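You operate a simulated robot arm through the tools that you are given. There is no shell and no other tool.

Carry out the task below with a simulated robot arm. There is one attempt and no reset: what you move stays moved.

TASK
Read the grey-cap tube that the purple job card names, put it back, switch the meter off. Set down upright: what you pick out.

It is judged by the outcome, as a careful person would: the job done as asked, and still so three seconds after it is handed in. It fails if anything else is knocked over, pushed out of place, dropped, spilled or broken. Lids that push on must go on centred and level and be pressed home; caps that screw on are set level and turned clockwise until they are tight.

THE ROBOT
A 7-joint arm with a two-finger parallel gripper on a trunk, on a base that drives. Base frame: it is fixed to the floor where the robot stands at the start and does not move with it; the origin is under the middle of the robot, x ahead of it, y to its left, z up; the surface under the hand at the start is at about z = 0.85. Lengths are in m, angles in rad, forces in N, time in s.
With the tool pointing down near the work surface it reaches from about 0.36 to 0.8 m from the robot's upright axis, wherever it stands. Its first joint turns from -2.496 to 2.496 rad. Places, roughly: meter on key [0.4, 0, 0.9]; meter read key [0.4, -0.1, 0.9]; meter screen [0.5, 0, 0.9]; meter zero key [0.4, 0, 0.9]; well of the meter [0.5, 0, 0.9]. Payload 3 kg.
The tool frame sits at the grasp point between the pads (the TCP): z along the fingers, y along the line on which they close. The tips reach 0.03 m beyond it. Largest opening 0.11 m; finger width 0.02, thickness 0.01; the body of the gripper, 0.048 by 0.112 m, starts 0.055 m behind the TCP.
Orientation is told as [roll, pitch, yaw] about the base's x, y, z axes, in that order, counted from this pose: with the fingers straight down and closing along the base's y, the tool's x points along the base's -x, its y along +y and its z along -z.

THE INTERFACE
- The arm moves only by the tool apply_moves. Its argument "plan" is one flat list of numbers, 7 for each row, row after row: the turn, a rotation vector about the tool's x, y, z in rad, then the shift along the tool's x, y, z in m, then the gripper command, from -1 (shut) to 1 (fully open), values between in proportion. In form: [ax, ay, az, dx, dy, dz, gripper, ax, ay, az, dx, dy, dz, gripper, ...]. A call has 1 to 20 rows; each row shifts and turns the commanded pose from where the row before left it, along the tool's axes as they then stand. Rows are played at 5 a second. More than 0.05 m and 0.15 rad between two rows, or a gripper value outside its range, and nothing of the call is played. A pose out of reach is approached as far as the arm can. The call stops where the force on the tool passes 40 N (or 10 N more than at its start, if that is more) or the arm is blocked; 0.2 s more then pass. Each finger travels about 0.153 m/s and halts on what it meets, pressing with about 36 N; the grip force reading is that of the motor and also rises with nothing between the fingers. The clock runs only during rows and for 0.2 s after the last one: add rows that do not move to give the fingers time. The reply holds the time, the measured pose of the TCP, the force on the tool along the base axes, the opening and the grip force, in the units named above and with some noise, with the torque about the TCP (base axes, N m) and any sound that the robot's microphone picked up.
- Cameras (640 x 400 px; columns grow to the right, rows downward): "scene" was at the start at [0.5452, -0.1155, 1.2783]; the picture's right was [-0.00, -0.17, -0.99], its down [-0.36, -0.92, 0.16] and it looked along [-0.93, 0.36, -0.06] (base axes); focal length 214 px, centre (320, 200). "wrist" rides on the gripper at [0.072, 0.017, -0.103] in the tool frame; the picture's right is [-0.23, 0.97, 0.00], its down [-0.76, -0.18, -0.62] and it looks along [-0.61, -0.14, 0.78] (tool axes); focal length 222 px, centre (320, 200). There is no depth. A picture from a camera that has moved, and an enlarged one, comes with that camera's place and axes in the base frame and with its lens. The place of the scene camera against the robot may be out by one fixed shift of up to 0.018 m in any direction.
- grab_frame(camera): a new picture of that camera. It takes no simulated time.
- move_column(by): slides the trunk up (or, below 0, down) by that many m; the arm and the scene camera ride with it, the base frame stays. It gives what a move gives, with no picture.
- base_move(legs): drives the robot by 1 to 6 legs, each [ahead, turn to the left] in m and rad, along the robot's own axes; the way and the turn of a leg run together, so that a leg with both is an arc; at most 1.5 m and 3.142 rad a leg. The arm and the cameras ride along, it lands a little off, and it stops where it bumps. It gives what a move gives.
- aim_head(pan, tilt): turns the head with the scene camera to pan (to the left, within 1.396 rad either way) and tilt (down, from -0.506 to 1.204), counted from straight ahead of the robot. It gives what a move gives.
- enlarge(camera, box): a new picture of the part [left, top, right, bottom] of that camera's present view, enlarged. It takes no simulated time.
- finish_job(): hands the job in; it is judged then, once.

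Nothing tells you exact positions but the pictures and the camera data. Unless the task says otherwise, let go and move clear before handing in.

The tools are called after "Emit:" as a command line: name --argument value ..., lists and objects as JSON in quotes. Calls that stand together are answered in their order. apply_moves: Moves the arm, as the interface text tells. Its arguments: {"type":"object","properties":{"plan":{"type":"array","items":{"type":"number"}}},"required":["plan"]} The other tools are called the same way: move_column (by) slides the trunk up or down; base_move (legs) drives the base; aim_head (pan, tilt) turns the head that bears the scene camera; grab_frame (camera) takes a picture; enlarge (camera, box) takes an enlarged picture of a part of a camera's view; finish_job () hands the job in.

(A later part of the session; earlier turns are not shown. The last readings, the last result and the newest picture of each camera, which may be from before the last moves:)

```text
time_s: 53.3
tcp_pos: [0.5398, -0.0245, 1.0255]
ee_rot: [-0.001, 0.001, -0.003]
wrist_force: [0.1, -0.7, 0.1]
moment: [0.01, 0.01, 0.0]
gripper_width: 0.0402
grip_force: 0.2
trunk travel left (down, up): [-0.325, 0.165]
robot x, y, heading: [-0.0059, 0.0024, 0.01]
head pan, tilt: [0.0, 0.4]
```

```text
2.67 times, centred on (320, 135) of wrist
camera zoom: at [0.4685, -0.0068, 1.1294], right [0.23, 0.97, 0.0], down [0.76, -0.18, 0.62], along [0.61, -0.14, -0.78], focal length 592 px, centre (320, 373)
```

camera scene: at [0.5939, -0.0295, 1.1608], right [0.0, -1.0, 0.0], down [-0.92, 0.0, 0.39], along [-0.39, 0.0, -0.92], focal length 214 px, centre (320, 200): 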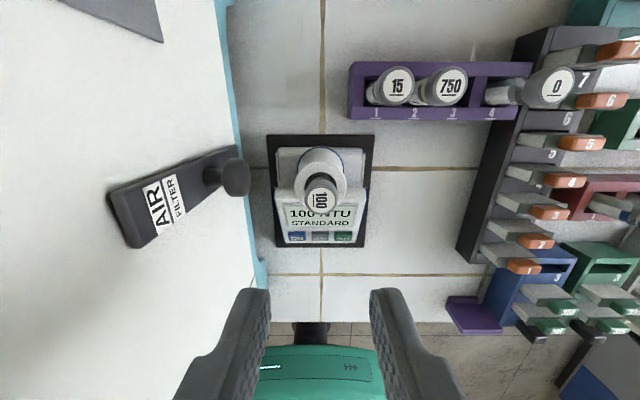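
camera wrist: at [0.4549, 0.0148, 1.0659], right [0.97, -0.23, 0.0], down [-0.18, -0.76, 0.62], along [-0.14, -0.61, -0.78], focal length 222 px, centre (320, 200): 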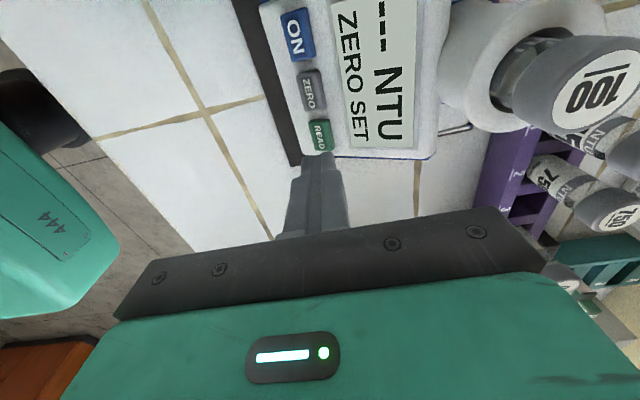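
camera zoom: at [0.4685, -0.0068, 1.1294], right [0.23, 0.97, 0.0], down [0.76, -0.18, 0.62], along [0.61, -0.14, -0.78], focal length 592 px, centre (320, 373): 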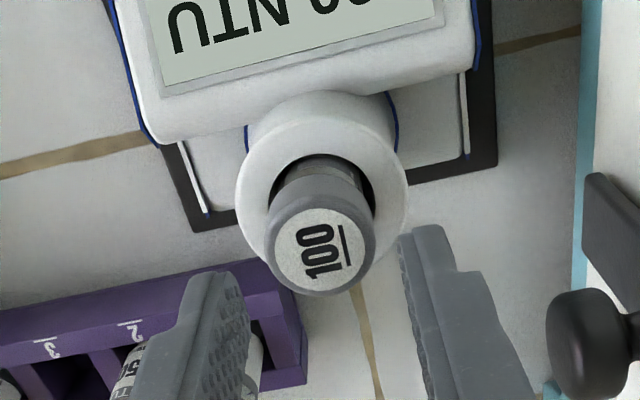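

The fingers straddle the cap evenly. I'll go down to the same grip height and close.

Emit:
apply_moves --plan '[0, 0, 0, 0, 0.0003, 0.01, -0.27, 0, 0, 0, 0, 0, 0.01, -0.27, 0, 0, 0, 0, 0, 0.01, -0.27, 0, 0, 0, 0, 0, 0, -0.4, 0, 0, 0, 0, 0, 0, -0.5, 0, 0, 0, 0, 0, 0, -1, 0, 0, 0, 0, 0, 0, -1, 0, 0, 0, 0, 0, 0, -1]'

Emit:
enlarge --camera "scene" --box '[220, 200, 420, 400]'

Emit:
enlarge --camera "wrist" --box '[240, 60, 400, 210]'

```text
time_s: 55.1
tcp_pos: [0.5416, -0.0229, 0.9949]
ee_rot: [0.0, 0.001, -0.002]
wrist_force: [-1.2, -0.1, 0.6]
moment: [-0.03, 0.02, 0.02]
gripper_width: 0.0285
grip_force: 36.3
trunk travel left (down, up): [-0.325, 0.165]
robot x, y, heading: [-0.0066, 0.0032, 0.012]
head pan, tilt: [0.0, 0.4]
```

```text
2.00 times, centred on (320, 300) of scene
camera zoom: at [0.596, -0.0306, 1.0341], right [0.0, -1.0, 0.0], down [-0.92, 0.0, 0.39], along [-0.39, 0.0, -0.92], focal length 429 px, centre (320, 0)
```

zoom: 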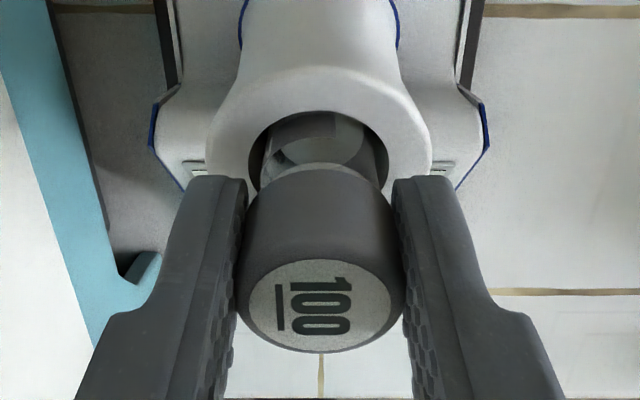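

```text
2.67 times, centred on (320, 135) of wrist
camera zoom: at [0.4695, -0.0064, 1.099], right [0.23, 0.97, 0.0], down [0.76, -0.18, 0.62], along [0.61, -0.14, -0.78], focal length 592 px, centre (320, 373)
```

zoom: 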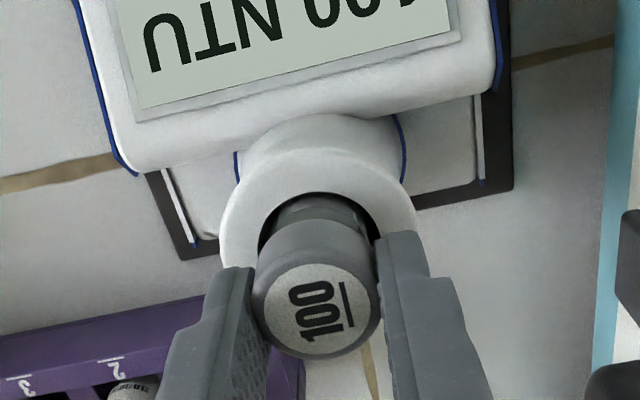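

The cap is gripped at the same height as before. I'll lift the tube straight out of the well.

Emit:
apply_moves --plan '[0, 0, 0, 0, 0, -0.005, -1, 0, 0, 0, 0, 0, -0.01, -1, 0, 0, 0, 0, 0, -0.015, -1, 0, 0, 0, 0, 0, -0.02, -1, 0, 0, 0, 0, 0, -0.02, -1, 0, 0, 0, 0, 0, -0.03, -1, 0, 0, 0, 0, 0, -0.03, -1, 0, 0, 0, 0, 0, 0, -1]'

Emit:
grab_frame --camera "scene"

Emit:
enlarge --camera "wrist" --box '[240, 60, 400, 210]'

```text
time_s: 56.9
tcp_pos: [0.5393, -0.024, 1.1255]
ee_rot: [0.0, 0.0, -0.003]
wrist_force: [0.3, 0.1, -0.9]
moment: [-0.01, -0.01, 0.01]
gripper_width: 0.0284
grip_force: 36.1
trunk travel left (down, up): [-0.325, 0.165]
robot x, y, heading: [0.0007, 0.0057, 0.014]
head pan, tilt: [0.0, 0.4]
```

```text
taken
camera scene: at [0.5942, -0.0302, 1.1644], right [0.0, -1.0, 0.0], down [-0.92, 0.0, 0.39], along [-0.39, 0.0, -0.92], focal length 214 px, centre (320, 200)
```

scene: 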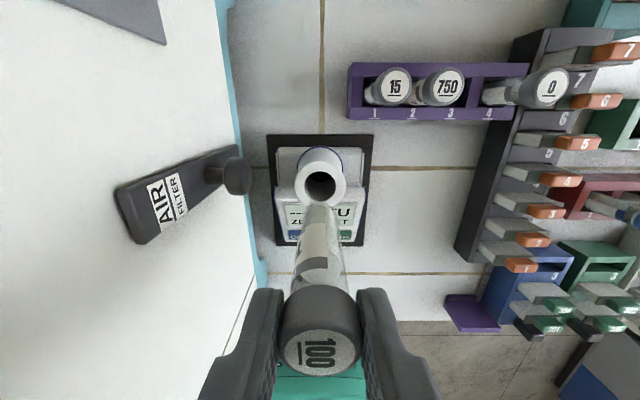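

```text
2.67 times, centred on (320, 135) of wrist
camera zoom: at [0.4676, -0.0061, 1.2294], right [0.23, 0.97, 0.0], down [0.76, -0.18, 0.62], along [0.61, -0.14, -0.78], focal length 592 px, centre (320, 373)
```

zoom: 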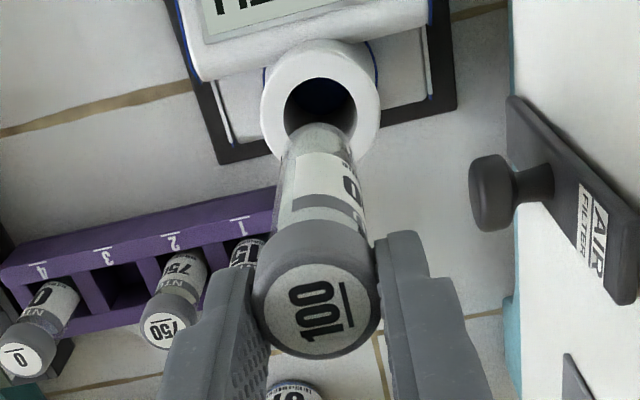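

The tube is out cleanly. I'll carry it back over slot 3 of the purple rack and turn to yaw +90° as at pick-up.

Emit:
apply_moves --plan '[0, 0, 0, -0.0226, -0.0384, 0, -1, 0, 0, 0, -0.0226, -0.0384, 0, -1, 0, 0, 0, -0.0226, -0.0384, 0, -1, 0, 0, 0, -0.0226, -0.0384, 0, -1, 0, 0, -0.1428, 0, 0, 0, -1, 0, 0, -0.1428, 0, 0, 0, -1, 0, 0, -0.1428, 0, 0, 0, -1, 0, 0, -0.1428, 0, 0, 0, -1, 0, 0, -0.1428, 0, 0, 0, -1, 0, 0, -0.1428, 0, 0, 0, -1, 0, 0, -0.1428, 0, 0, 0, -1, 0, 0, -0.1428, 0, 0, 0, -1, 0, 0, -0.1428, 0, 0, 0, -1, 0, 0, -0.1428, 0, 0, 0, -1, 0, 0, -0.1428, 0, 0, 0, -1, 0, 0, 0, 0, 0, 0, -1]'

Emit:
grab_frame --camera "scene"

Emit:
enlarge --camera "wrist" --box '[240, 60, 400, 210]'

```text
time_s: 60.3
tcp_pos: [0.6298, -0.1771, 1.1252]
ee_rot: [-0.001, -0.001, 1.57]
wrist_force: [-0.3, 0.4, -1.5]
moment: [0.04, 0.01, 0.02]
gripper_width: 0.0285
grip_force: 35.9
trunk travel left (down, up): [-0.325, 0.165]
robot x, y, heading: [-0.004, 0.0061, 0.007]
head pan, tilt: [0.0, 0.4]
```

```text
taken
camera scene: at [0.6129, -0.1117, 1.1643], right [1.0, 0.0, 0.0], down [0.0, -0.92, 0.39], along [0.0, -0.39, -0.92], focal length 214 px, centre (320, 200)
```

scene: 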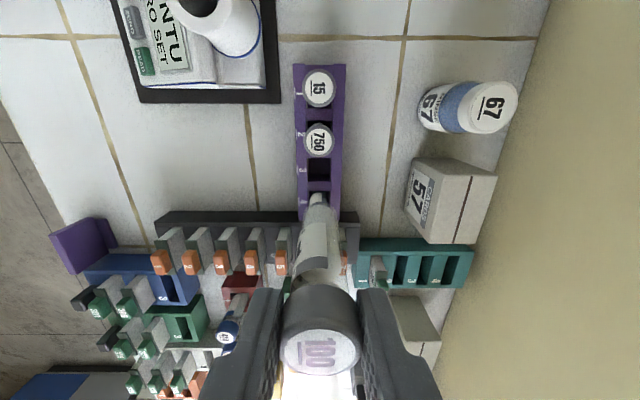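

```text
2.67 times, centred on (320, 135) of wrist
camera zoom: at [0.6149, -0.25, 1.2294], right [-0.97, 0.23, 0.0], down [0.18, 0.76, 0.62], along [0.14, 0.61, -0.78], focal length 592 px, centre (320, 373)
```

zoom: 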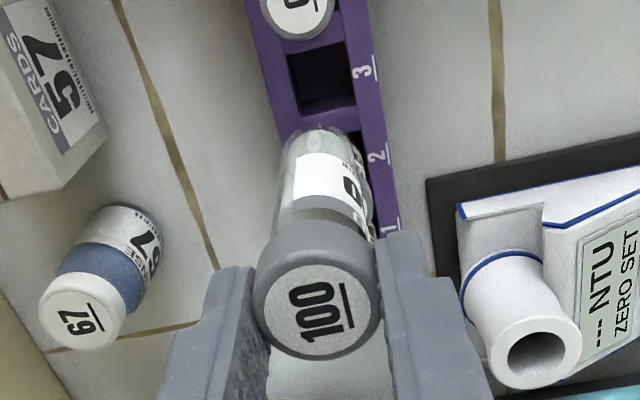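

Emit:
enlarge --camera "scene" --box '[270, 110, 370, 230]'

```text
3.33 times, centred on (320, 170) of scene
camera zoom: at [0.6129, -0.1117, 1.1643], right [1.0, 0.0, 0.0], down [0.0, -0.92, 0.39], along [0.0, -0.39, -0.92], focal length 715 px, centre (320, 300)
```

zoom: 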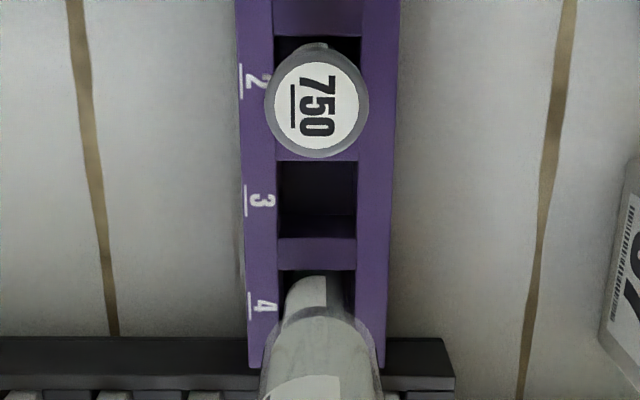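

Slot 3 is a 30 mm square centred at about (0.630, -0.177), and the tube hangs right over it. I'll lower the tube bottom to just above the rack and check.

Emit:
apply_moves --plan '[0, 0, 0, 0, 0.0005, 0.03, -1, 0, 0, 0, 0, 0, 0.03, -1, 0, 0, 0, 0, 0, 0.03, -1, 0, 0, 0, 0, 0, 0.015, -1, 0, 0, 0, 0, 0, 0, -1]'

Emit:
enlarge --camera "scene" --box '[240, 130, 400, 300]'

Emit:
enlarge --camera "wrist" --box '[260, 40, 380, 200]'

```text
time_s: 61.5
tcp_pos: [0.6319, -0.1787, 1.0194]
ee_rot: [-0.002, 0.0, 1.57]
wrist_force: [-0.4, 0.0, -0.3]
moment: [0.0, 0.0, -0.01]
gripper_width: 0.0285
grip_force: 36.0
trunk travel left (down, up): [-0.325, 0.165]
robot x, y, heading: [-0.0049, 0.0034, 0.015]
head pan, tilt: [0.0, 0.4]
```

```text
2.35 times, centred on (320, 215) of scene
camera zoom: at [0.6134, -0.1117, 1.0588], right [1.0, 0.0, 0.0], down [0.0, -0.92, 0.39], along [0.0, -0.39, -0.92], focal length 505 px, centre (320, 165)
```

zoom: 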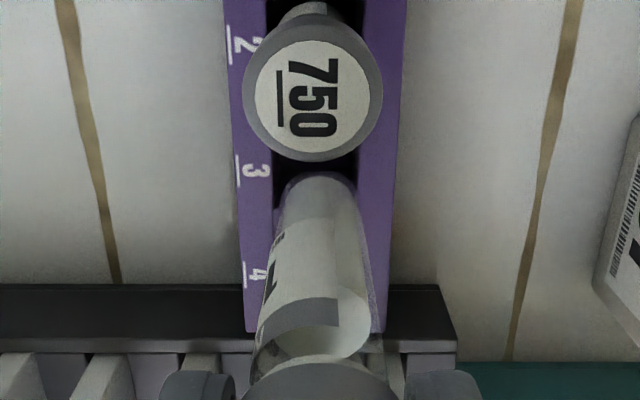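

```text
2.50 times, centred on (320, 120) of wrist
camera zoom: at [0.6151, -0.25, 1.1239], right [-0.97, 0.23, 0.0], down [0.18, 0.76, 0.62], along [0.14, 0.61, -0.78], focal length 555 px, centre (320, 400)
```

zoom: 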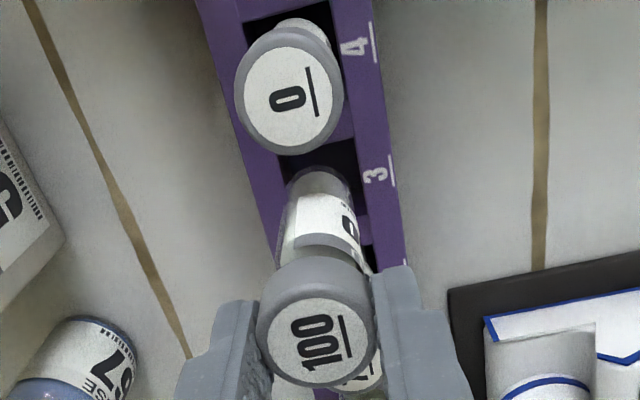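

The tube is over slot 3 within about 1 mm. I'll trim slightly and start lowering it in, watching the forces.

Emit:
apply_moves --plan '[0, 0, 0, -0.0008, 0.0006, 0.006, -1, 0, 0, 0, 0, 0, 0.008, -1, 0, 0, 0, 0, 0, 0.008, -1, 0, 0, 0, 0, 0, 0, -1]'

Emit:
enlarge --camera "scene" --box '[240, 130, 400, 300]'

Emit:
enlarge --camera "wrist" --box '[260, 40, 380, 200]'

```text
time_s: 62.5
tcp_pos: [0.6303, -0.1788, 0.9982]
ee_rot: [0.001, 0.0, 1.569]
wrist_force: [0.2, 0.4, -0.7]
moment: [0.02, -0.04, 0.0]
gripper_width: 0.0281
grip_force: 36.1
trunk travel left (down, up): [-0.325, 0.165]
robot x, y, heading: [-0.0058, 0.0072, 0.009]
head pan, tilt: [0.0, 0.4]
```

```text
2.35 times, centred on (320, 215) of scene
camera zoom: at [0.6124, -0.1109, 1.0373], right [1.0, 0.0, 0.0], down [0.0, -0.92, 0.39], along [0.0, -0.39, -0.92], focal length 505 px, centre (320, 165)
```

zoom: 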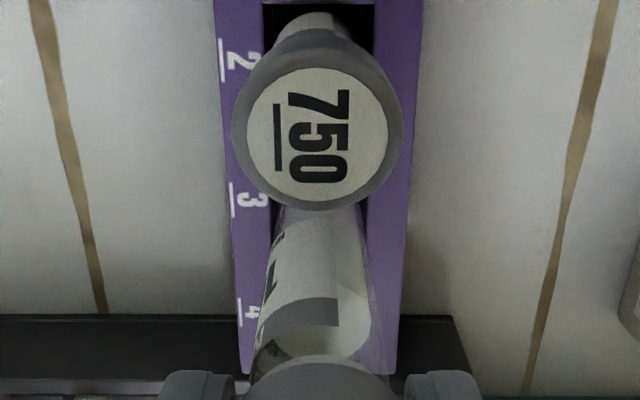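

```text
2.50 times, centred on (320, 120) of wrist
camera zoom: at [0.6143, -0.2492, 1.1023], right [-0.97, 0.23, 0.0], down [0.18, 0.76, 0.62], along [0.14, 0.61, -0.78], focal length 555 px, centre (320, 400)
```

zoom: 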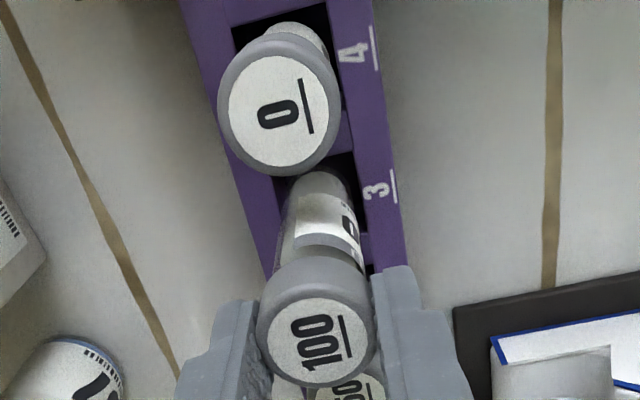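

Emit:
enlarge --camera "wrist" --box '[290, 85, 350, 145]'

Emit:
enlarge --camera "scene" --box '[280, 200, 360, 280]'

```text
6.67 times, centred on (320, 115) of wrist
camera zoom: at [0.6143, -0.2492, 1.1023], right [-0.97, 0.23, 0.0], down [0.18, 0.76, 0.62], along [0.14, 0.61, -0.78], focal length 1481 px, centre (320, 767)
```

zoom: 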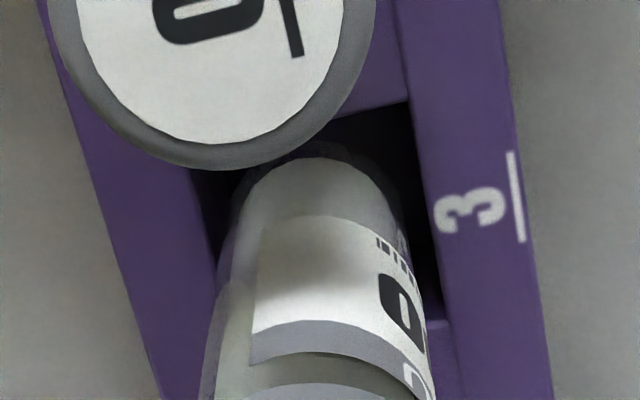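

```text
5.00 times, centred on (320, 240) of scene
camera zoom: at [0.6124, -0.1109, 1.0373], right [1.0, 0.0, 0.0], down [0.0, -0.92, 0.39], along [0.0, -0.39, -0.92], focal length 1072 px, centre (320, 0)
```

zoom: 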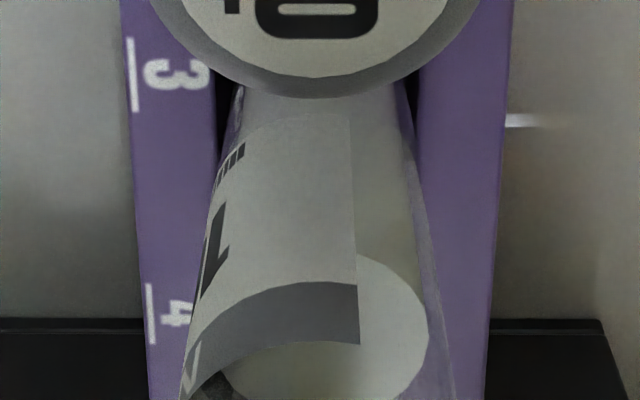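

The tube bottom is entering slot 3, centred side to side. I'll continue down.

Emit:
apply_moves --plan '[0, 0, 0, 0, 0, 0.006, -1, 0, 0, 0, 0, 0, 0.008, -1, 0, 0, 0, 0, 0, 0.008, -1, 0, 0, 0, 0, 0, 0, -1]'

Emit:
grab_frame --camera "wrist"

```text
time_s: 63.5
tcp_pos: [0.6298, -0.1776, 0.9761]
ee_rot: [0.001, 0.0, 1.57]
wrist_force: [-0.1, 0.8, 0.1]
moment: [0.01, -0.05, -0.01]
gripper_width: 0.0286
grip_force: 35.8
trunk travel left (down, up): [-0.325, 0.165]
robot x, y, heading: [-0.0036, 0.0044, 0.01]
head pan, tilt: [0.0, 0.4]
```

```text
taken
camera wrist: at [0.6135, -0.249, 1.08], right [-0.97, 0.23, 0.0], down [0.18, 0.76, 0.62], along [0.14, 0.61, -0.78], focal length 222 px, centre (320, 200)
```

wrist: 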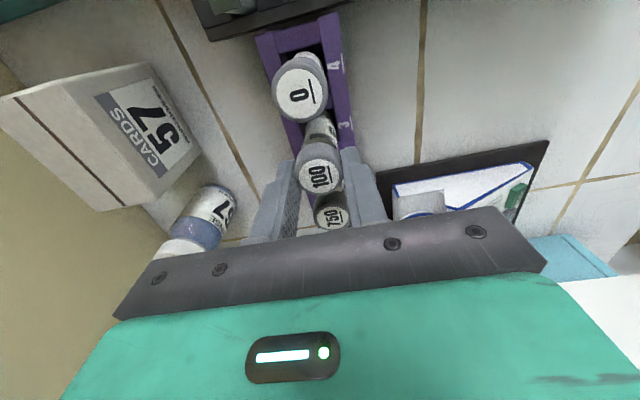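

It's well inside the slot with no forces. Now the last centimetre in small steps.

Emit:
apply_moves --plan '[0, 0, 0, 0, 0, 0.005, -1, 0, 0, 0, 0, 0, 0.003, -1, 0, 0, 0, 0, 0, 0.002, -1, 0, 0, 0, 0, 0, 0, -1]'

```text
time_s: 64.5
tcp_pos: [0.6292, -0.1771, 0.9666]
ee_rot: [0.0, -0.002, 1.57]
wrist_force: [0.3, -0.6, -0.5]
moment: [0.01, -0.01, 0.0]
gripper_width: 0.0287
grip_force: 36.4
trunk travel left (down, up): [-0.325, 0.165]
robot x, y, heading: [-0.0066, 0.0064, 0.009]
head pan, tilt: [0.0, 0.4]
```

Emit:
apply_moves --plan '[0, 0, 0, 0, 0, 0.0015, -1, 0, 0, 0, 0, 0, 0, -1]'

Emit:
apply_moves --plan '[0, 0, 0, 0, 0, 0.001, -1, 0, 0, 0, 0, 0, 0, -1]'

```text
time_s: 65.1
tcp_pos: [0.6292, -0.1772, 0.9655]
ee_rot: [0.0, 0.0, 1.569]
wrist_force: [0.3, 0.0, 0.1]
moment: [-0.01, 0.0, -0.01]
gripper_width: 0.0286
grip_force: 36.6
trunk travel left (down, up): [-0.325, 0.165]
robot x, y, heading: [0.0006, 0.0044, 0.011]
head pan, tilt: [0.0, 0.4]
```

```text
time_s: 65.7
tcp_pos: [0.6285, -0.1776, 0.9653]
ee_rot: [-0.001, 0.001, 1.569]
wrist_force: [-0.5, 0.5, -0.1]
moment: [0.04, -0.01, -0.02]
gripper_width: 0.0283
grip_force: 35.7
trunk travel left (down, up): [-0.325, 0.165]
robot x, y, heading: [-0.0018, 0.0012, 0.012]
head pan, tilt: [0.0, 0.4]
```

Emit:
apply_moves --plan '[0, 0, 0, 0, 0, 0.001, -1, 0, 0, 0, 0, 0, 0, -1]'

Emit:
apply_moves --plan '[0, 0, 0, 0, 0, 0.001, -1, 0, 0, 0, 0, 0, 0, -1]'

```text
time_s: 66.3
tcp_pos: [0.629, -0.1769, 0.9642]
ee_rot: [-0.001, -0.001, 1.569]
wrist_force: [0.0, -1.0, 6.4]
moment: [-0.03, -0.02, -0.03]
gripper_width: 0.0285
grip_force: 36.3
trunk travel left (down, up): [-0.325, 0.165]
robot x, y, heading: [-0.0046, 0.002, 0.012]
head pan, tilt: [0.0, 0.4]
```

```text
time_s: 66.9
tcp_pos: [0.6291, -0.1769, 0.9648]
ee_rot: [-0.002, 0.002, 1.568]
wrist_force: [0.6, -0.5, 15.5]
moment: [-0.13, -0.05, 0.0]
gripper_width: 0.0285
grip_force: 35.5
trunk travel left (down, up): [-0.325, 0.165]
robot x, y, heading: [-0.0009, 0.0052, 0.008]
head pan, tilt: [0.0, 0.4]
```

It has seated: 15 N, at the same height it was picked from. I'll ease off 1.3 mm and open the fingers.

Emit:
apply_moves --plan '[0, 0, 0, 0, 0, -0.0013, -1, 0, 0, 0, 0, 0, 0, -1, 0, 0, 0, 0, 0, 0, -0.4, 0, 0, 0, 0, 0, 0, -0.3, 0, 0, 0, 0, 0, 0, -0.2, 0, 0, 0, 0, 0, 0, -0.2]'

Emit:
grab_frame --camera "wrist"

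Emit:
grab_frame --camera "scene"

```text
time_s: 68.3
tcp_pos: [0.6291, -0.1774, 0.9651]
ee_rot: [-0.001, 0.001, 1.569]
wrist_force: [0.5, 0.2, -0.7]
moment: [0.02, 0.0, -0.02]
gripper_width: 0.044
grip_force: 0.1
trunk travel left (down, up): [-0.325, 0.165]
robot x, y, heading: [-0.007, 0.0065, 0.006]
head pan, tilt: [0.0, 0.4]
```

```text
taken
camera wrist: at [0.6133, -0.2489, 1.0681], right [-0.97, 0.23, 0.0], down [0.18, 0.76, 0.62], along [0.14, 0.61, -0.78], focal length 222 px, centre (320, 200)
```

wrist: 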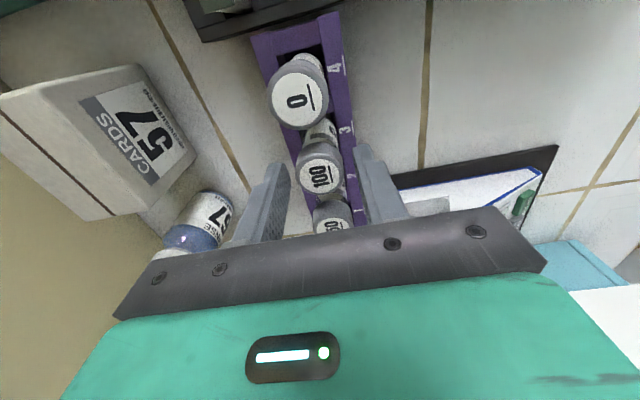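

```text
taken
camera scene: at [0.6115, -0.1106, 1.003], right [1.0, 0.0, 0.0], down [0.0, -0.92, 0.39], along [0.0, -0.39, -0.92], focal length 214 px, centre (320, 200)
```

scene: 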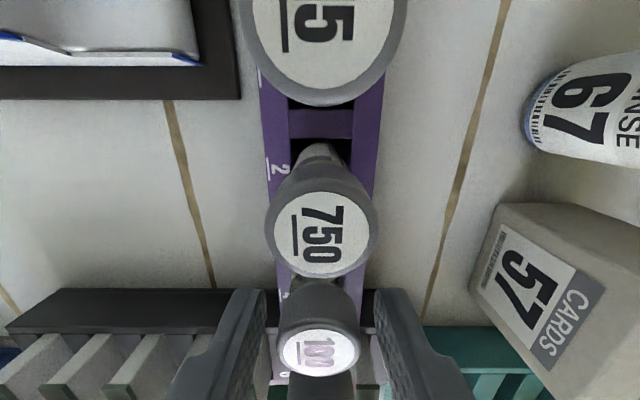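

Tube 100 is back in slot 3, upright, with the fingers off. I'll rise, close the fingers and turn to yaw 180° so the camera head points back toward the robot for pressing ON.

Emit:
apply_moves --plan '[0, 0, 0, 0, 0, -0.01, -0.2, 0, 0, 0, 0, 0, -0.03, -0.2, 0, 0, 0, 0, 0, -0.05, -0.2, 0, 0, 0, 0, 0, -0.05, -0.2, 0, 0, 0, 0, 0, -0.02, -0.2, 0, 0, 0, 0, 0, 0, -1, 0, 0, 0, 0, 0, 0, -1, 0, 0, 0, 0, 0, 0, -1]'

Emit:
grab_frame --camera "wrist"

Emit:
grab_frame --camera "scene"

```text
time_s: 70.1
tcp_pos: [0.6295, -0.1766, 1.1228]
ee_rot: [0.0, 0.0, 1.568]
wrist_force: [0.3, -0.4, -0.3]
moment: [-0.01, 0.01, 0.0]
gripper_width: 0.0
grip_force: 36.0
trunk travel left (down, up): [-0.325, 0.165]
robot x, y, heading: [-0.0027, 0.0052, 0.013]
head pan, tilt: [0.0, 0.4]
```

```text
taken
camera wrist: at [0.6138, -0.2483, 1.2268], right [-0.97, 0.23, 0.0], down [0.18, 0.76, 0.62], along [0.14, 0.61, -0.78], focal length 222 px, centre (320, 200)
```

wrist: 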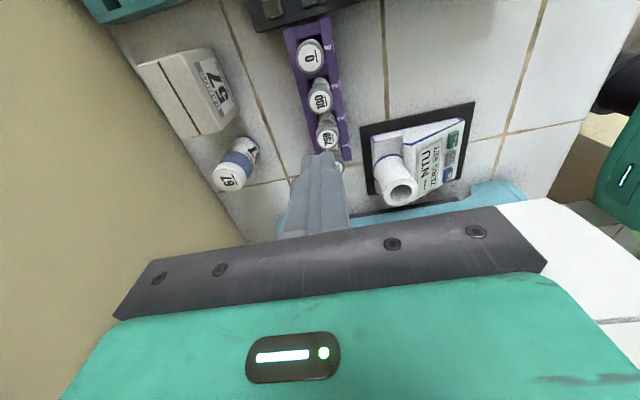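

```text
taken
camera scene: at [0.612, -0.11, 1.1618], right [1.0, 0.0, 0.0], down [0.0, -0.92, 0.39], along [0.0, -0.39, -0.92], focal length 214 px, centre (320, 200)
```

scene: 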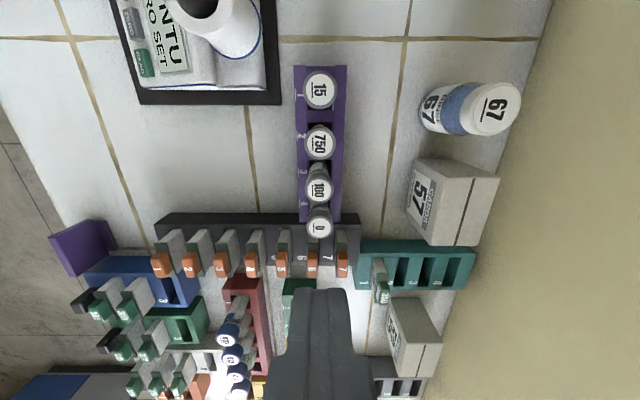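

All four grey-cap tubes stand in the rack. Now I'll turn to yaw 180°.

Emit:
apply_moves --plan '[0, 0, -0.1428, 0, 0, 0, -1, 0, 0, -0.1428, 0, 0, 0, -1, 0, 0, -0.1428, 0, 0, 0, -1, 0, 0, -0.1428, 0, 0, 0, -1, 0, 0, -0.1428, 0, 0, 0, -1, 0, 0, -0.1428, 0, 0, 0, -1, 0, 0, -0.1428, 0, 0, 0, -1, 0, 0, -0.1428, 0, 0, 0, -1, 0, 0, -0.1428, 0, 0, 0, -1, 0, 0, -0.1428, 0, 0, 0, -1, 0, 0, -0.1428, 0, 0, 0, -1, 0, 0, 0, 0, 0, 0, -1, 0, 0, 0, 0, 0, 0, -1]'

```text
time_s: 72.9
tcp_pos: [0.6306, -0.1771, 1.1238]
ee_rot: [0.001, -0.001, 2.713]
wrist_force: [-0.8, 0.2, 0.4]
moment: [0.0, -0.01, -0.02]
gripper_width: 0.0
grip_force: 35.1
out of reach, approached as far as the arm can: row 9, 10, 11
trunk travel left (down, up): [-0.325, 0.165]
robot x, y, heading: [-0.0059, 0.0055, 0.013]
head pan, tilt: [0.0, 0.4]
```

The wrist stops at yaw 2.71 in that direction, and the head would then lean toward the cabinet. I'll turn the other way instead, to about -2.7, so the head points back and away from it, staying at this safe height and place.

Emit:
apply_moves --plan '[0, 0, 0.1424, 0, 0, 0, -1, 0, 0, 0.1424, 0, 0, 0, -1, 0, 0, 0.1424, 0, 0, 0, -1, 0, 0, 0.1424, 0, 0, 0, -1, 0, 0, 0.1424, 0, 0, 0, -1, 0, 0, 0.1424, 0, 0, 0, -1, 0, 0, 0.1424, 0, 0, 0, -1, 0, 0, 0.1424, 0, 0, 0, -1, 0, 0, 0.1424, 0, 0, 0, -1, 0, 0, 0.1424, 0, 0, 0, -1, 0, 0, 0.1424, 0, 0, 0, -1, 0, 0, 0.1424, 0, 0, 0, -1, 0, 0, 0.1424, 0, 0, 0, -1, 0, 0, 0.1424, 0, 0, 0, -1, 0, 0, 0.1424, 0, 0, 0, -1, 0, 0, 0.1424, 0, 0, 0, -1, 0, 0, 0.1424, 0, 0, 0, -1, 0, 0, 0.1424, 0, 0, 0, -1, 0, 0, 0.1424, 0, 0, 0, -1, 0, 0, 0.1424, 0, 0, 0, -1]'

Emit:
apply_moves --plan '[0, 0, 0.1424, 0, 0, 0, -1, 0, 0, 0.1424, 0, 0, 0, -1, 0, 0, 0.1424, 0, 0, 0, -1, 0, 0, 0.1424, 0, 0, 0, -1, 0, 0, 0.1424, 0, 0, 0, -1, 0, 0, 0.1424, 0, 0, 0, -1, 0, 0, 0.1424, 0, 0, 0, -1, 0, 0, 0.1424, 0, 0, 0, -1, 0, 0, 0.1424, 0, 0, 0, -1, 0, 0, 0.1424, 0, 0, 0, -1, 0, 0, 0.1424, 0, 0, 0, -1, 0, 0, 0.1424, 0, 0, 0, -1, 0, 0, 0.1424, 0, 0, 0, -1, 0, 0, 0.1424, 0, 0, 0, -1, 0, 0, 0.1424, 0, 0, 0, -1, 0, 0, 0.1424, 0, 0, 0, -1, 0, 0, 0.1424, 0, 0, 0, -1, 0, 0, 0.1424, 0, 0, 0, -1, 0, 0, 0.1424, 0, 0, 0, -1, 0, 0, 0.1424, 0, 0, 0, -1]'

```text
time_s: 77.1
tcp_pos: [0.6296, -0.177, 1.1243]
ee_rot: [0.002, -0.002, -0.139]
wrist_force: [0.2, -1.0, -0.2]
moment: [0.02, 0.05, 0.02]
gripper_width: 0.0003
grip_force: 36.0
trunk travel left (down, up): [-0.325, 0.165]
robot x, y, heading: [-0.0057, 0.0047, 0.014]
head pan, tilt: [0.0, 0.4]
```

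```text
time_s: 81.3
tcp_pos: [0.6297, -0.1779, 1.1232]
ee_rot: [0.0, 0.0, -2.989]
wrist_force: [0.0, 0.4, 0.5]
moment: [0.03, -0.01, 0.0]
gripper_width: 0.0
grip_force: 35.9
trunk travel left (down, up): [-0.325, 0.165]
robot x, y, heading: [-0.0012, 0.0062, 0.011]
head pan, tilt: [0.0, 0.4]
```

Yaw is now -2.99 with no reach problem. I'll back it off to -2.85 and move toward the ON key at this height, stopping a little short to check clearance from the cabinet.

Emit:
apply_moves --plan '[0, 0, -0.14, 0, 0, 0, -1, 0, 0, 0, -0.02295, -0.03433, 0, -1, 0, 0, 0, -0.02295, -0.03433, 0, -1, 0, 0, 0, -0.02295, -0.03433, 0, -1, 0, 0, 0, -0.02295, -0.03433, 0, -1, 0, 0, 0, -0.02295, -0.03433, 0, -1, 0, 0, 0, -0.02295, -0.03433, 0, -1, 0, 0, 0, 0, 0, 0, -1]'

Emit:
grab_frame --camera "wrist"

Emit:
grab_frame --camera "scene"

```text
time_s: 83.1
tcp_pos: [0.4371, -0.0222, 1.124]
ee_rot: [0.001, -0.001, -2.844]
wrist_force: [-0.2, -0.5, 0.1]
moment: [-0.02, 0.0, 0.0]
gripper_width: 0.0
grip_force: 35.7
trunk travel left (down, up): [-0.325, 0.165]
robot x, y, heading: [-0.0042, 0.0047, 0.012]
head pan, tilt: [0.0, 0.4]
```

```text
taken
camera wrist: at [0.5124, -0.0163, 1.2285], right [0.07, -1.0, 0.0], down [-0.78, -0.05, 0.62], along [-0.62, -0.04, -0.78], focal length 222 px, centre (320, 200)
```

wrist: 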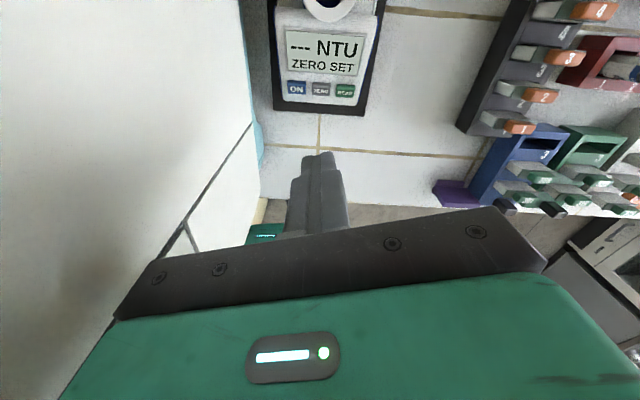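

```text
taken
camera scene: at [0.3494, -0.0497, 1.1634], right [-0.29, 0.96, 0.0], down [0.88, 0.27, 0.39], along [0.37, 0.11, -0.92], focal length 214 px, centre (320, 200)
```

scene: 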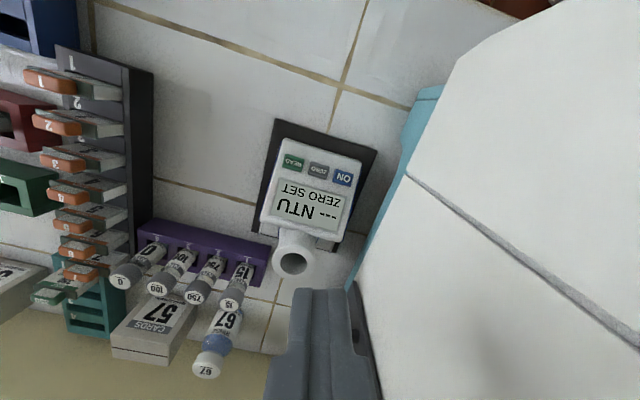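

The cabinet face is a flat plane at y ≈ 0.069, so a closed-finger press on ON would leave the gripper body only a few millimetres. Instead I'll open fully and press ON with the +y finger, which keeps the body 5 cm clear and puts the other finger off the side of the meter.

Emit:
apply_moves --plan '[0, 0, 0, 0.0089, 0.0298, 0, 0, 0, 0, 0, 0, 0, 0, 1, 0, 0, 0, 0, 0, 0, 1, 0, 0, 0, 0, 0, 0, 1]'

Emit:
grab_frame --camera "wrist"

Emit:
grab_frame --camera "scene"

```text
time_s: 84.1
tcp_pos: [0.4544, -0.0475, 1.1244]
ee_rot: [0.0, -0.002, -2.844]
wrist_force: [0.0, 0.6, -0.4]
moment: [-0.03, -0.01, 0.02]
gripper_width: 0.1099
grip_force: 0.0
trunk travel left (down, up): [-0.325, 0.165]
robot x, y, heading: [-0.0033, 0.0027, 0.01]
head pan, tilt: [0.0, 0.4]
```

```text
taken
camera wrist: at [0.5299, -0.042, 1.2286], right [0.07, -1.0, 0.0], down [-0.78, -0.05, 0.62], along [-0.62, -0.04, -0.78], focal length 222 px, centre (320, 200)
```

wrist: 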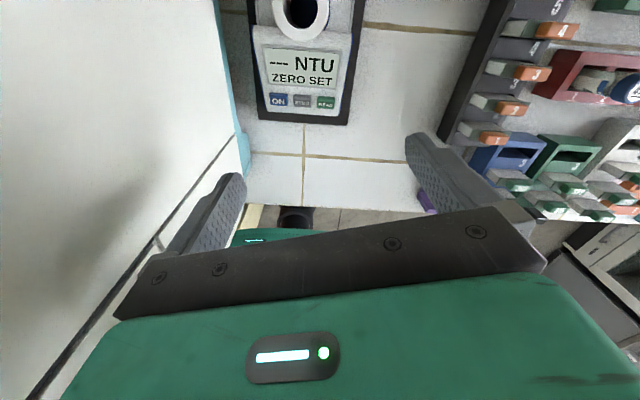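

```text
taken
camera scene: at [0.3669, -0.0754, 1.1636], right [-0.29, 0.96, 0.0], down [0.88, 0.27, 0.39], along [0.37, 0.11, -0.92], focal length 214 px, centre (320, 200)
```

scene: 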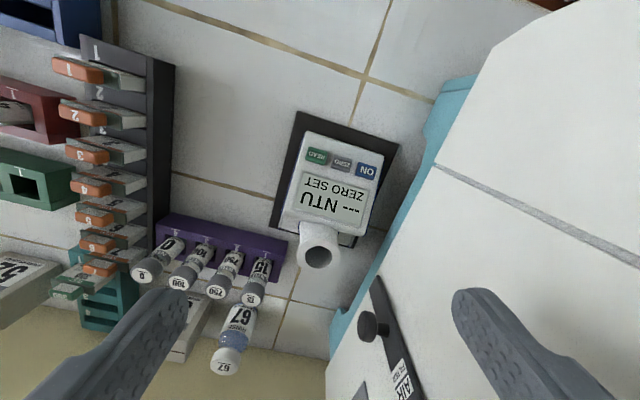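

The +y finger projects onto the centre of the ON key, and the other finger clears the meter's right side. I'll go down part way and check again.

Emit:
apply_moves --plan '[0, 0, 0, 0, 0, 0.04, 1, 0, 0, 0, 0, 0, 0.04, 1, 0, 0, 0, 0, 0, 0.04, 1, 0, 0, 0, 0, 0, 0.035, 1, 0, 0, 0, 0, 0, 0, 1]'

Emit:
grab_frame --camera "wrist"

Emit:
grab_frame --camera "scene"

```text
time_s: 85.3
tcp_pos: [0.4533, -0.0487, 0.9678]
ee_rot: [0.0, -0.001, -2.844]
wrist_force: [-0.2, 0.2, -0.3]
moment: [0.01, 0.01, 0.02]
gripper_width: 0.11
grip_force: 0.0
trunk travel left (down, up): [-0.325, 0.165]
robot x, y, heading: [-0.0036, 0.0051, 0.008]
head pan, tilt: [0.0, 0.4]
```

```text
taken
camera wrist: at [0.528, -0.0426, 1.0722], right [0.07, -1.0, 0.0], down [-0.78, -0.05, 0.62], along [-0.62, -0.04, -0.78], focal length 222 px, centre (320, 200)
```

wrist: 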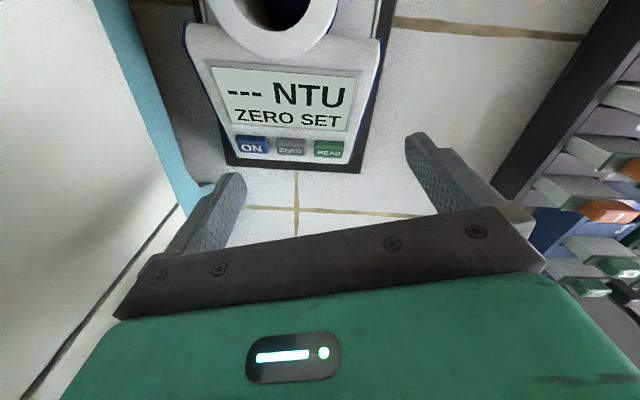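

```text
taken
camera scene: at [0.365, -0.076, 1.0073], right [-0.29, 0.96, 0.0], down [0.88, 0.27, 0.39], along [0.37, 0.11, -0.92], focal length 214 px, centre (320, 200)
```

scene: 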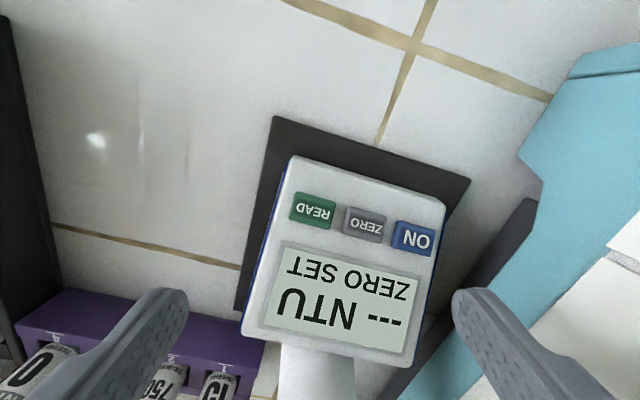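

Emit:
enlarge --camera "wrist" --box '[180, 100, 360, 230]'

Emit:
enlarge --camera "scene" --box '[280, 180, 520, 400]'

```text
3.08 times, centred on (270, 165) of wrist
camera zoom: at [0.528, -0.0426, 1.0722], right [0.07, -1.0, 0.0], down [-0.78, -0.05, 0.62], along [-0.62, -0.04, -0.78], focal length 684 px, centre (474, 308)
```

zoom: 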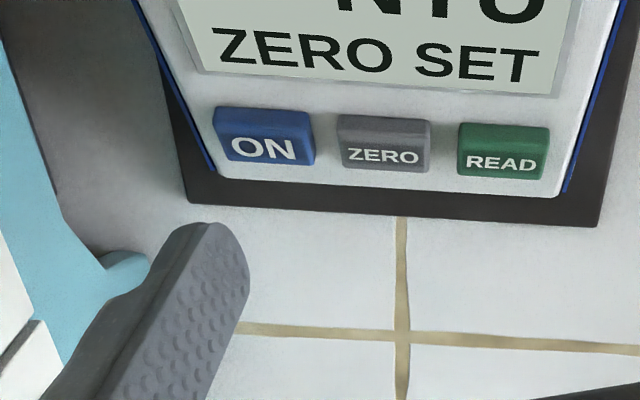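

```text
1.82 times, centred on (400, 290) of scene
camera zoom: at [0.365, -0.076, 1.0073], right [-0.29, 0.96, 0.0], down [0.88, 0.27, 0.39], along [0.37, 0.11, -0.92], focal length 390 px, centre (174, 36)
```

zoom: 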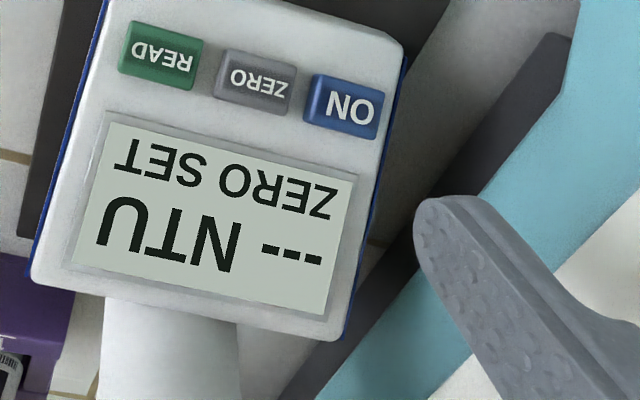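

The finger lines up with ON laterally but would land about 5 mm toward me, so I'll shift it 3 mm in +x. Then down to just above the key.

Emit:
apply_moves --plan '[0, 0, 0, 0.0029, 0.0009, 0.01, 1, 0, 0, 0, 0, 0, 0.01, 1, 0, 0, 0, 0, 0, 0.01, 1, 0, 0, 0, 0, 0, 0.004, 1, 0, 0, 0, 0, 0, 0, 1]'

Emit:
enlarge --camera "wrist" --box '[180, 100, 360, 230]'

Emit:
enlarge --camera "scene" --box '[280, 180, 520, 400]'

Emit:
grab_frame --camera "scene"

```text
time_s: 86.5
tcp_pos: [0.452, -0.0517, 0.9393]
ee_rot: [-0.003, 0.012, -2.848]
wrist_force: [0.5, -0.1, 0.3]
moment: [0.02, -0.01, 0.02]
gripper_width: 0.1098
grip_force: 0.0
trunk travel left (down, up): [-0.325, 0.165]
robot x, y, heading: [-0.0013, 0.0089, 0.005]
head pan, tilt: [0.0, 0.4]
```

```text
3.08 times, centred on (270, 165) of wrist
camera zoom: at [0.5263, -0.0468, 1.0436], right [0.06, -1.0, 0.0], down [-0.79, -0.05, 0.62], along [-0.61, -0.04, -0.79], focal length 684 px, centre (474, 308)
```

zoom: 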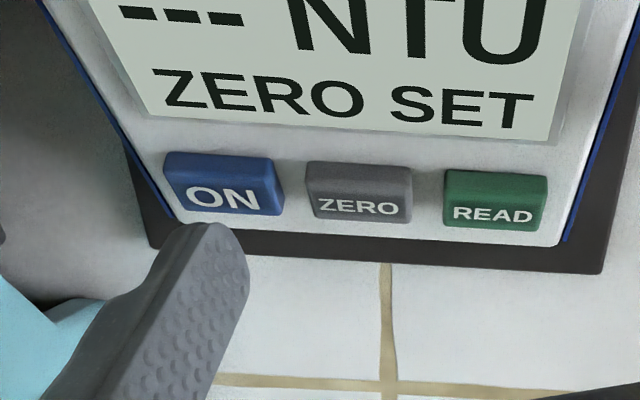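

```text
1.82 times, centred on (400, 290) of scene
camera zoom: at [0.3639, -0.0795, 0.9771], right [-0.29, 0.96, 0.0], down [0.88, 0.26, 0.4], along [0.38, 0.12, -0.92], focal length 390 px, centre (174, 36)
```

zoom: 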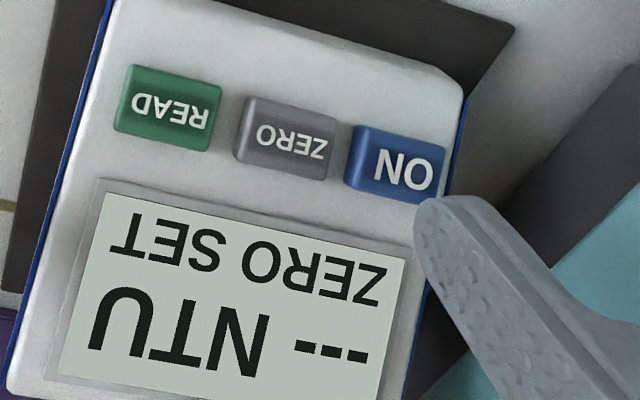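

```text
taken
camera scene: at [0.3639, -0.0795, 0.9771], right [-0.29, 0.96, 0.0], down [0.88, 0.26, 0.4], along [0.38, 0.12, -0.92], focal length 214 px, centre (320, 200)
```

scene: 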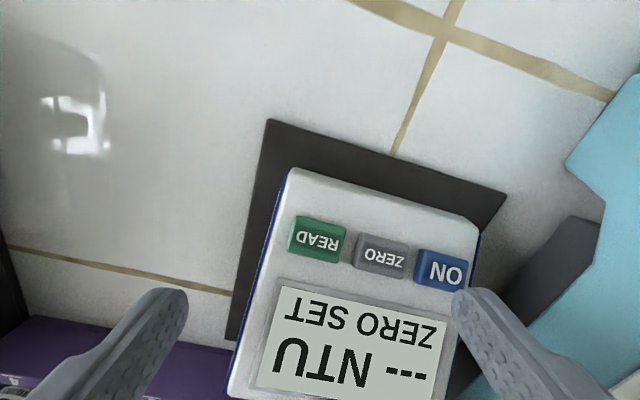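

Emit:
apply_moves --plan '[0, 0, 0, 0, 0, 0, 1, 0, 0, 0, 0, 0, 0, 1, 0, 0, 0, 0, 0, 0, 1]'

```text
time_s: 87.3
tcp_pos: [0.4513, -0.0513, 0.9385]
ee_rot: [-0.004, 0.009, -2.845]
wrist_force: [0.0, -0.2, -1.4]
moment: [-0.03, 0.02, 0.01]
gripper_width: 0.1101
grip_force: 0.0
trunk travel left (down, up): [-0.325, 0.165]
robot x, y, heading: [-0.0025, 0.004, 0.009]
head pan, tilt: [0.0, 0.4]
```

The arm is stopping a few millimetres short with no force on the tool, which looks like a joint limit at this yaw. I'll rise a little and test with less yaw.

Emit:
apply_moves --plan '[0, 0, 0, 0, 0, -0.03, 1, 0, 0, -0.1, 0, 0, 0, 1, 0, 0, 0, 0, 0, 0, 1, 0, 0, 0, 0, 0, 0, 1]'

```text
time_s: 88.3
tcp_pos: [0.4557, -0.0471, 0.9649]
ee_rot: [-0.003, 0.002, -2.742]
wrist_force: [0.0, 0.1, 0.2]
moment: [-0.03, -0.01, -0.03]
gripper_width: 0.1101
grip_force: 0.0
trunk travel left (down, up): [-0.325, 0.165]
robot x, y, heading: [-0.0009, 0.0071, 0.013]
head pan, tilt: [0.0, 0.4]
```

Emit:
apply_moves --plan '[0, 0, 0, 0, 0, 0.015, 1, 0, 0, 0, 0, 0, 0.012, 1, 0, 0, 0, 0, 0, 0, 1, 0, 0, 0, 0, 0, 0, 1]'

Emit:
grab_frame --camera "wrist"

Emit:
grab_frame --camera "scene"

```text
time_s: 89.3
tcp_pos: [0.4502, -0.0465, 0.9437]
ee_rot: [0.002, 0.012, -2.743]
wrist_force: [-0.2, 0.4, -0.6]
moment: [-0.01, 0.05, 0.04]
gripper_width: 0.11
grip_force: 0.0
trunk travel left (down, up): [-0.325, 0.165]
robot x, y, heading: [-0.0037, 0.0088, 0.011]
head pan, tilt: [0.0, 0.4]
```

```text
taken
camera wrist: at [0.522, -0.0343, 1.0482], right [0.17, -0.99, 0.0], down [-0.78, -0.13, 0.61], along [-0.61, -0.1, -0.79], focal length 222 px, centre (320, 200)
```

wrist: 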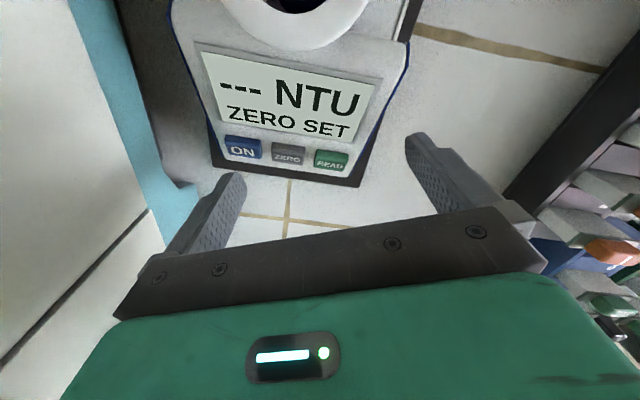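

```text
taken
camera scene: at [0.3632, -0.082, 0.9815], right [-0.39, 0.92, 0.0], down [0.84, 0.36, 0.4], along [0.37, 0.15, -0.92], focal length 214 px, centre (320, 200)
```

scene: 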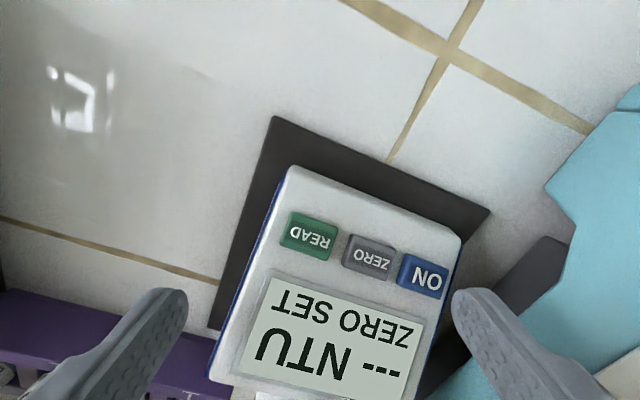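

It's the same shortfall, so this folded-in posture is the limit rather than the yaw. I'll raise the arm well clear and back the base off 0.12 m, so the arm works further out and more comfortably.

Emit:
apply_moves --plan '[0, 0, 0, 0, 0, -0.03, 1, 0, 0, 0, 0, 0, -0.05, 1, 0, 0, 0, 0, 0, -0.05, 1, 0, 0, 0, 0, 0, -0.05, 1, 0, 0, 0, 0, 0, 0, 1]'

Emit:
base_move --legs '[[-0.12, 0]]'

```text
time_s: 90.5
tcp_pos: [0.4541, -0.0475, 1.1169]
ee_rot: [0.0, -0.002, -2.745]
wrist_force: [0.2, -0.2, 0.4]
moment: [-0.02, -0.01, -0.01]
gripper_width: 0.11
grip_force: 0.0
trunk travel left (down, up): [-0.325, 0.165]
robot x, y, heading: [-0.0034, 0.0058, 0.01]
head pan, tilt: [0.0, 0.4]
```

```text
time_s: 91.7
tcp_pos: [0.3345, -0.0475, 1.1174]
ee_rot: [0.0, 0.001, -2.744]
wrist_force: [0.4, -0.7, -0.7]
moment: [0.0, 0.0, 0.03]
gripper_width: 0.1101
grip_force: 0.0
trunk travel left (down, up): [-0.325, 0.165]
robot x, y, heading: [-0.1212, 0.0015, 0.012]
head pan, tilt: [0.0, 0.4]
```

Emit:
apply_moves --plan '[0, 0, 0.105, 0, 0, 0, 1, 0, 0, 0, 0.0391, 0.0116, 0, 1, 0, 0, 0, 0.0391, 0.0116, 0, 1, 0, 0, 0, 0.0391, 0.0116, 0, 1, 0, 0, 0, 0, 0, 0, 1]'

Emit:
apply_moves --plan '[0, 0, 0, 0, 0, 0.04, 1, 0, 0, 0, 0, 0, 0.04, 1, 0, 0, 0, 0, 0, 0.04, 1, 0, 0, 0, 0, 0, 0.03, 1, 0, 0, 0, 0, 0, 0, 1]'

Emit:
grab_frame --camera "wrist"

Emit:
grab_frame --camera "scene"

```text
time_s: 92.9
tcp_pos: [0.4582, -0.0489, 1.1158]
ee_rot: [-0.001, 0.0, -2.849]
wrist_force: [0.5, 0.2, -0.9]
moment: [-0.02, 0.01, 0.02]
gripper_width: 0.1101
grip_force: 0.0
trunk travel left (down, up): [-0.325, 0.165]
robot x, y, heading: [-0.1251, 0.0039, 0.012]
head pan, tilt: [0.0, 0.4]
```

```text
time_s: 94.1
tcp_pos: [0.4591, -0.0479, 0.9654]
ee_rot: [0.0, 0.0, -2.849]
wrist_force: [0.1, 0.2, -0.1]
moment: [0.02, -0.02, -0.03]
gripper_width: 0.1098
grip_force: 0.1
trunk travel left (down, up): [-0.325, 0.165]
robot x, y, heading: [-0.1232, 0.0027, 0.012]
head pan, tilt: [0.0, 0.4]
```

```text
taken
camera wrist: at [0.5337, -0.0418, 1.0692], right [0.06, -1.0, 0.0], down [-0.78, -0.05, 0.62], along [-0.62, -0.04, -0.78], focal length 222 px, centre (320, 200)
```

wrist: 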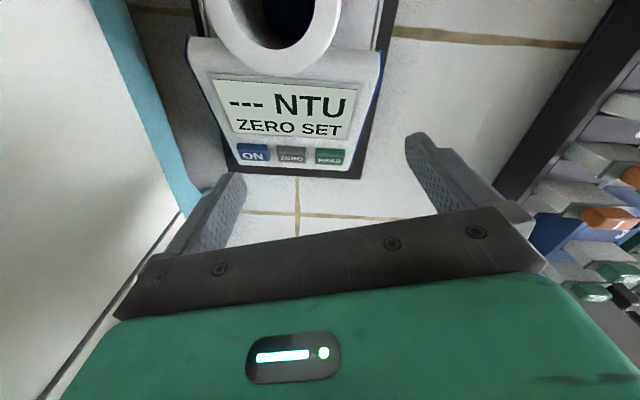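

```text
taken
camera scene: at [0.3707, -0.0747, 1.0041], right [-0.29, 0.96, 0.0], down [0.88, 0.27, 0.39], along [0.37, 0.11, -0.92], focal length 214 px, centre (320, 200)
```

scene: 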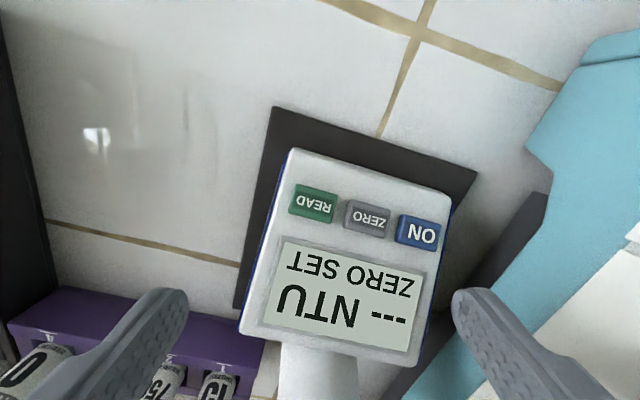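

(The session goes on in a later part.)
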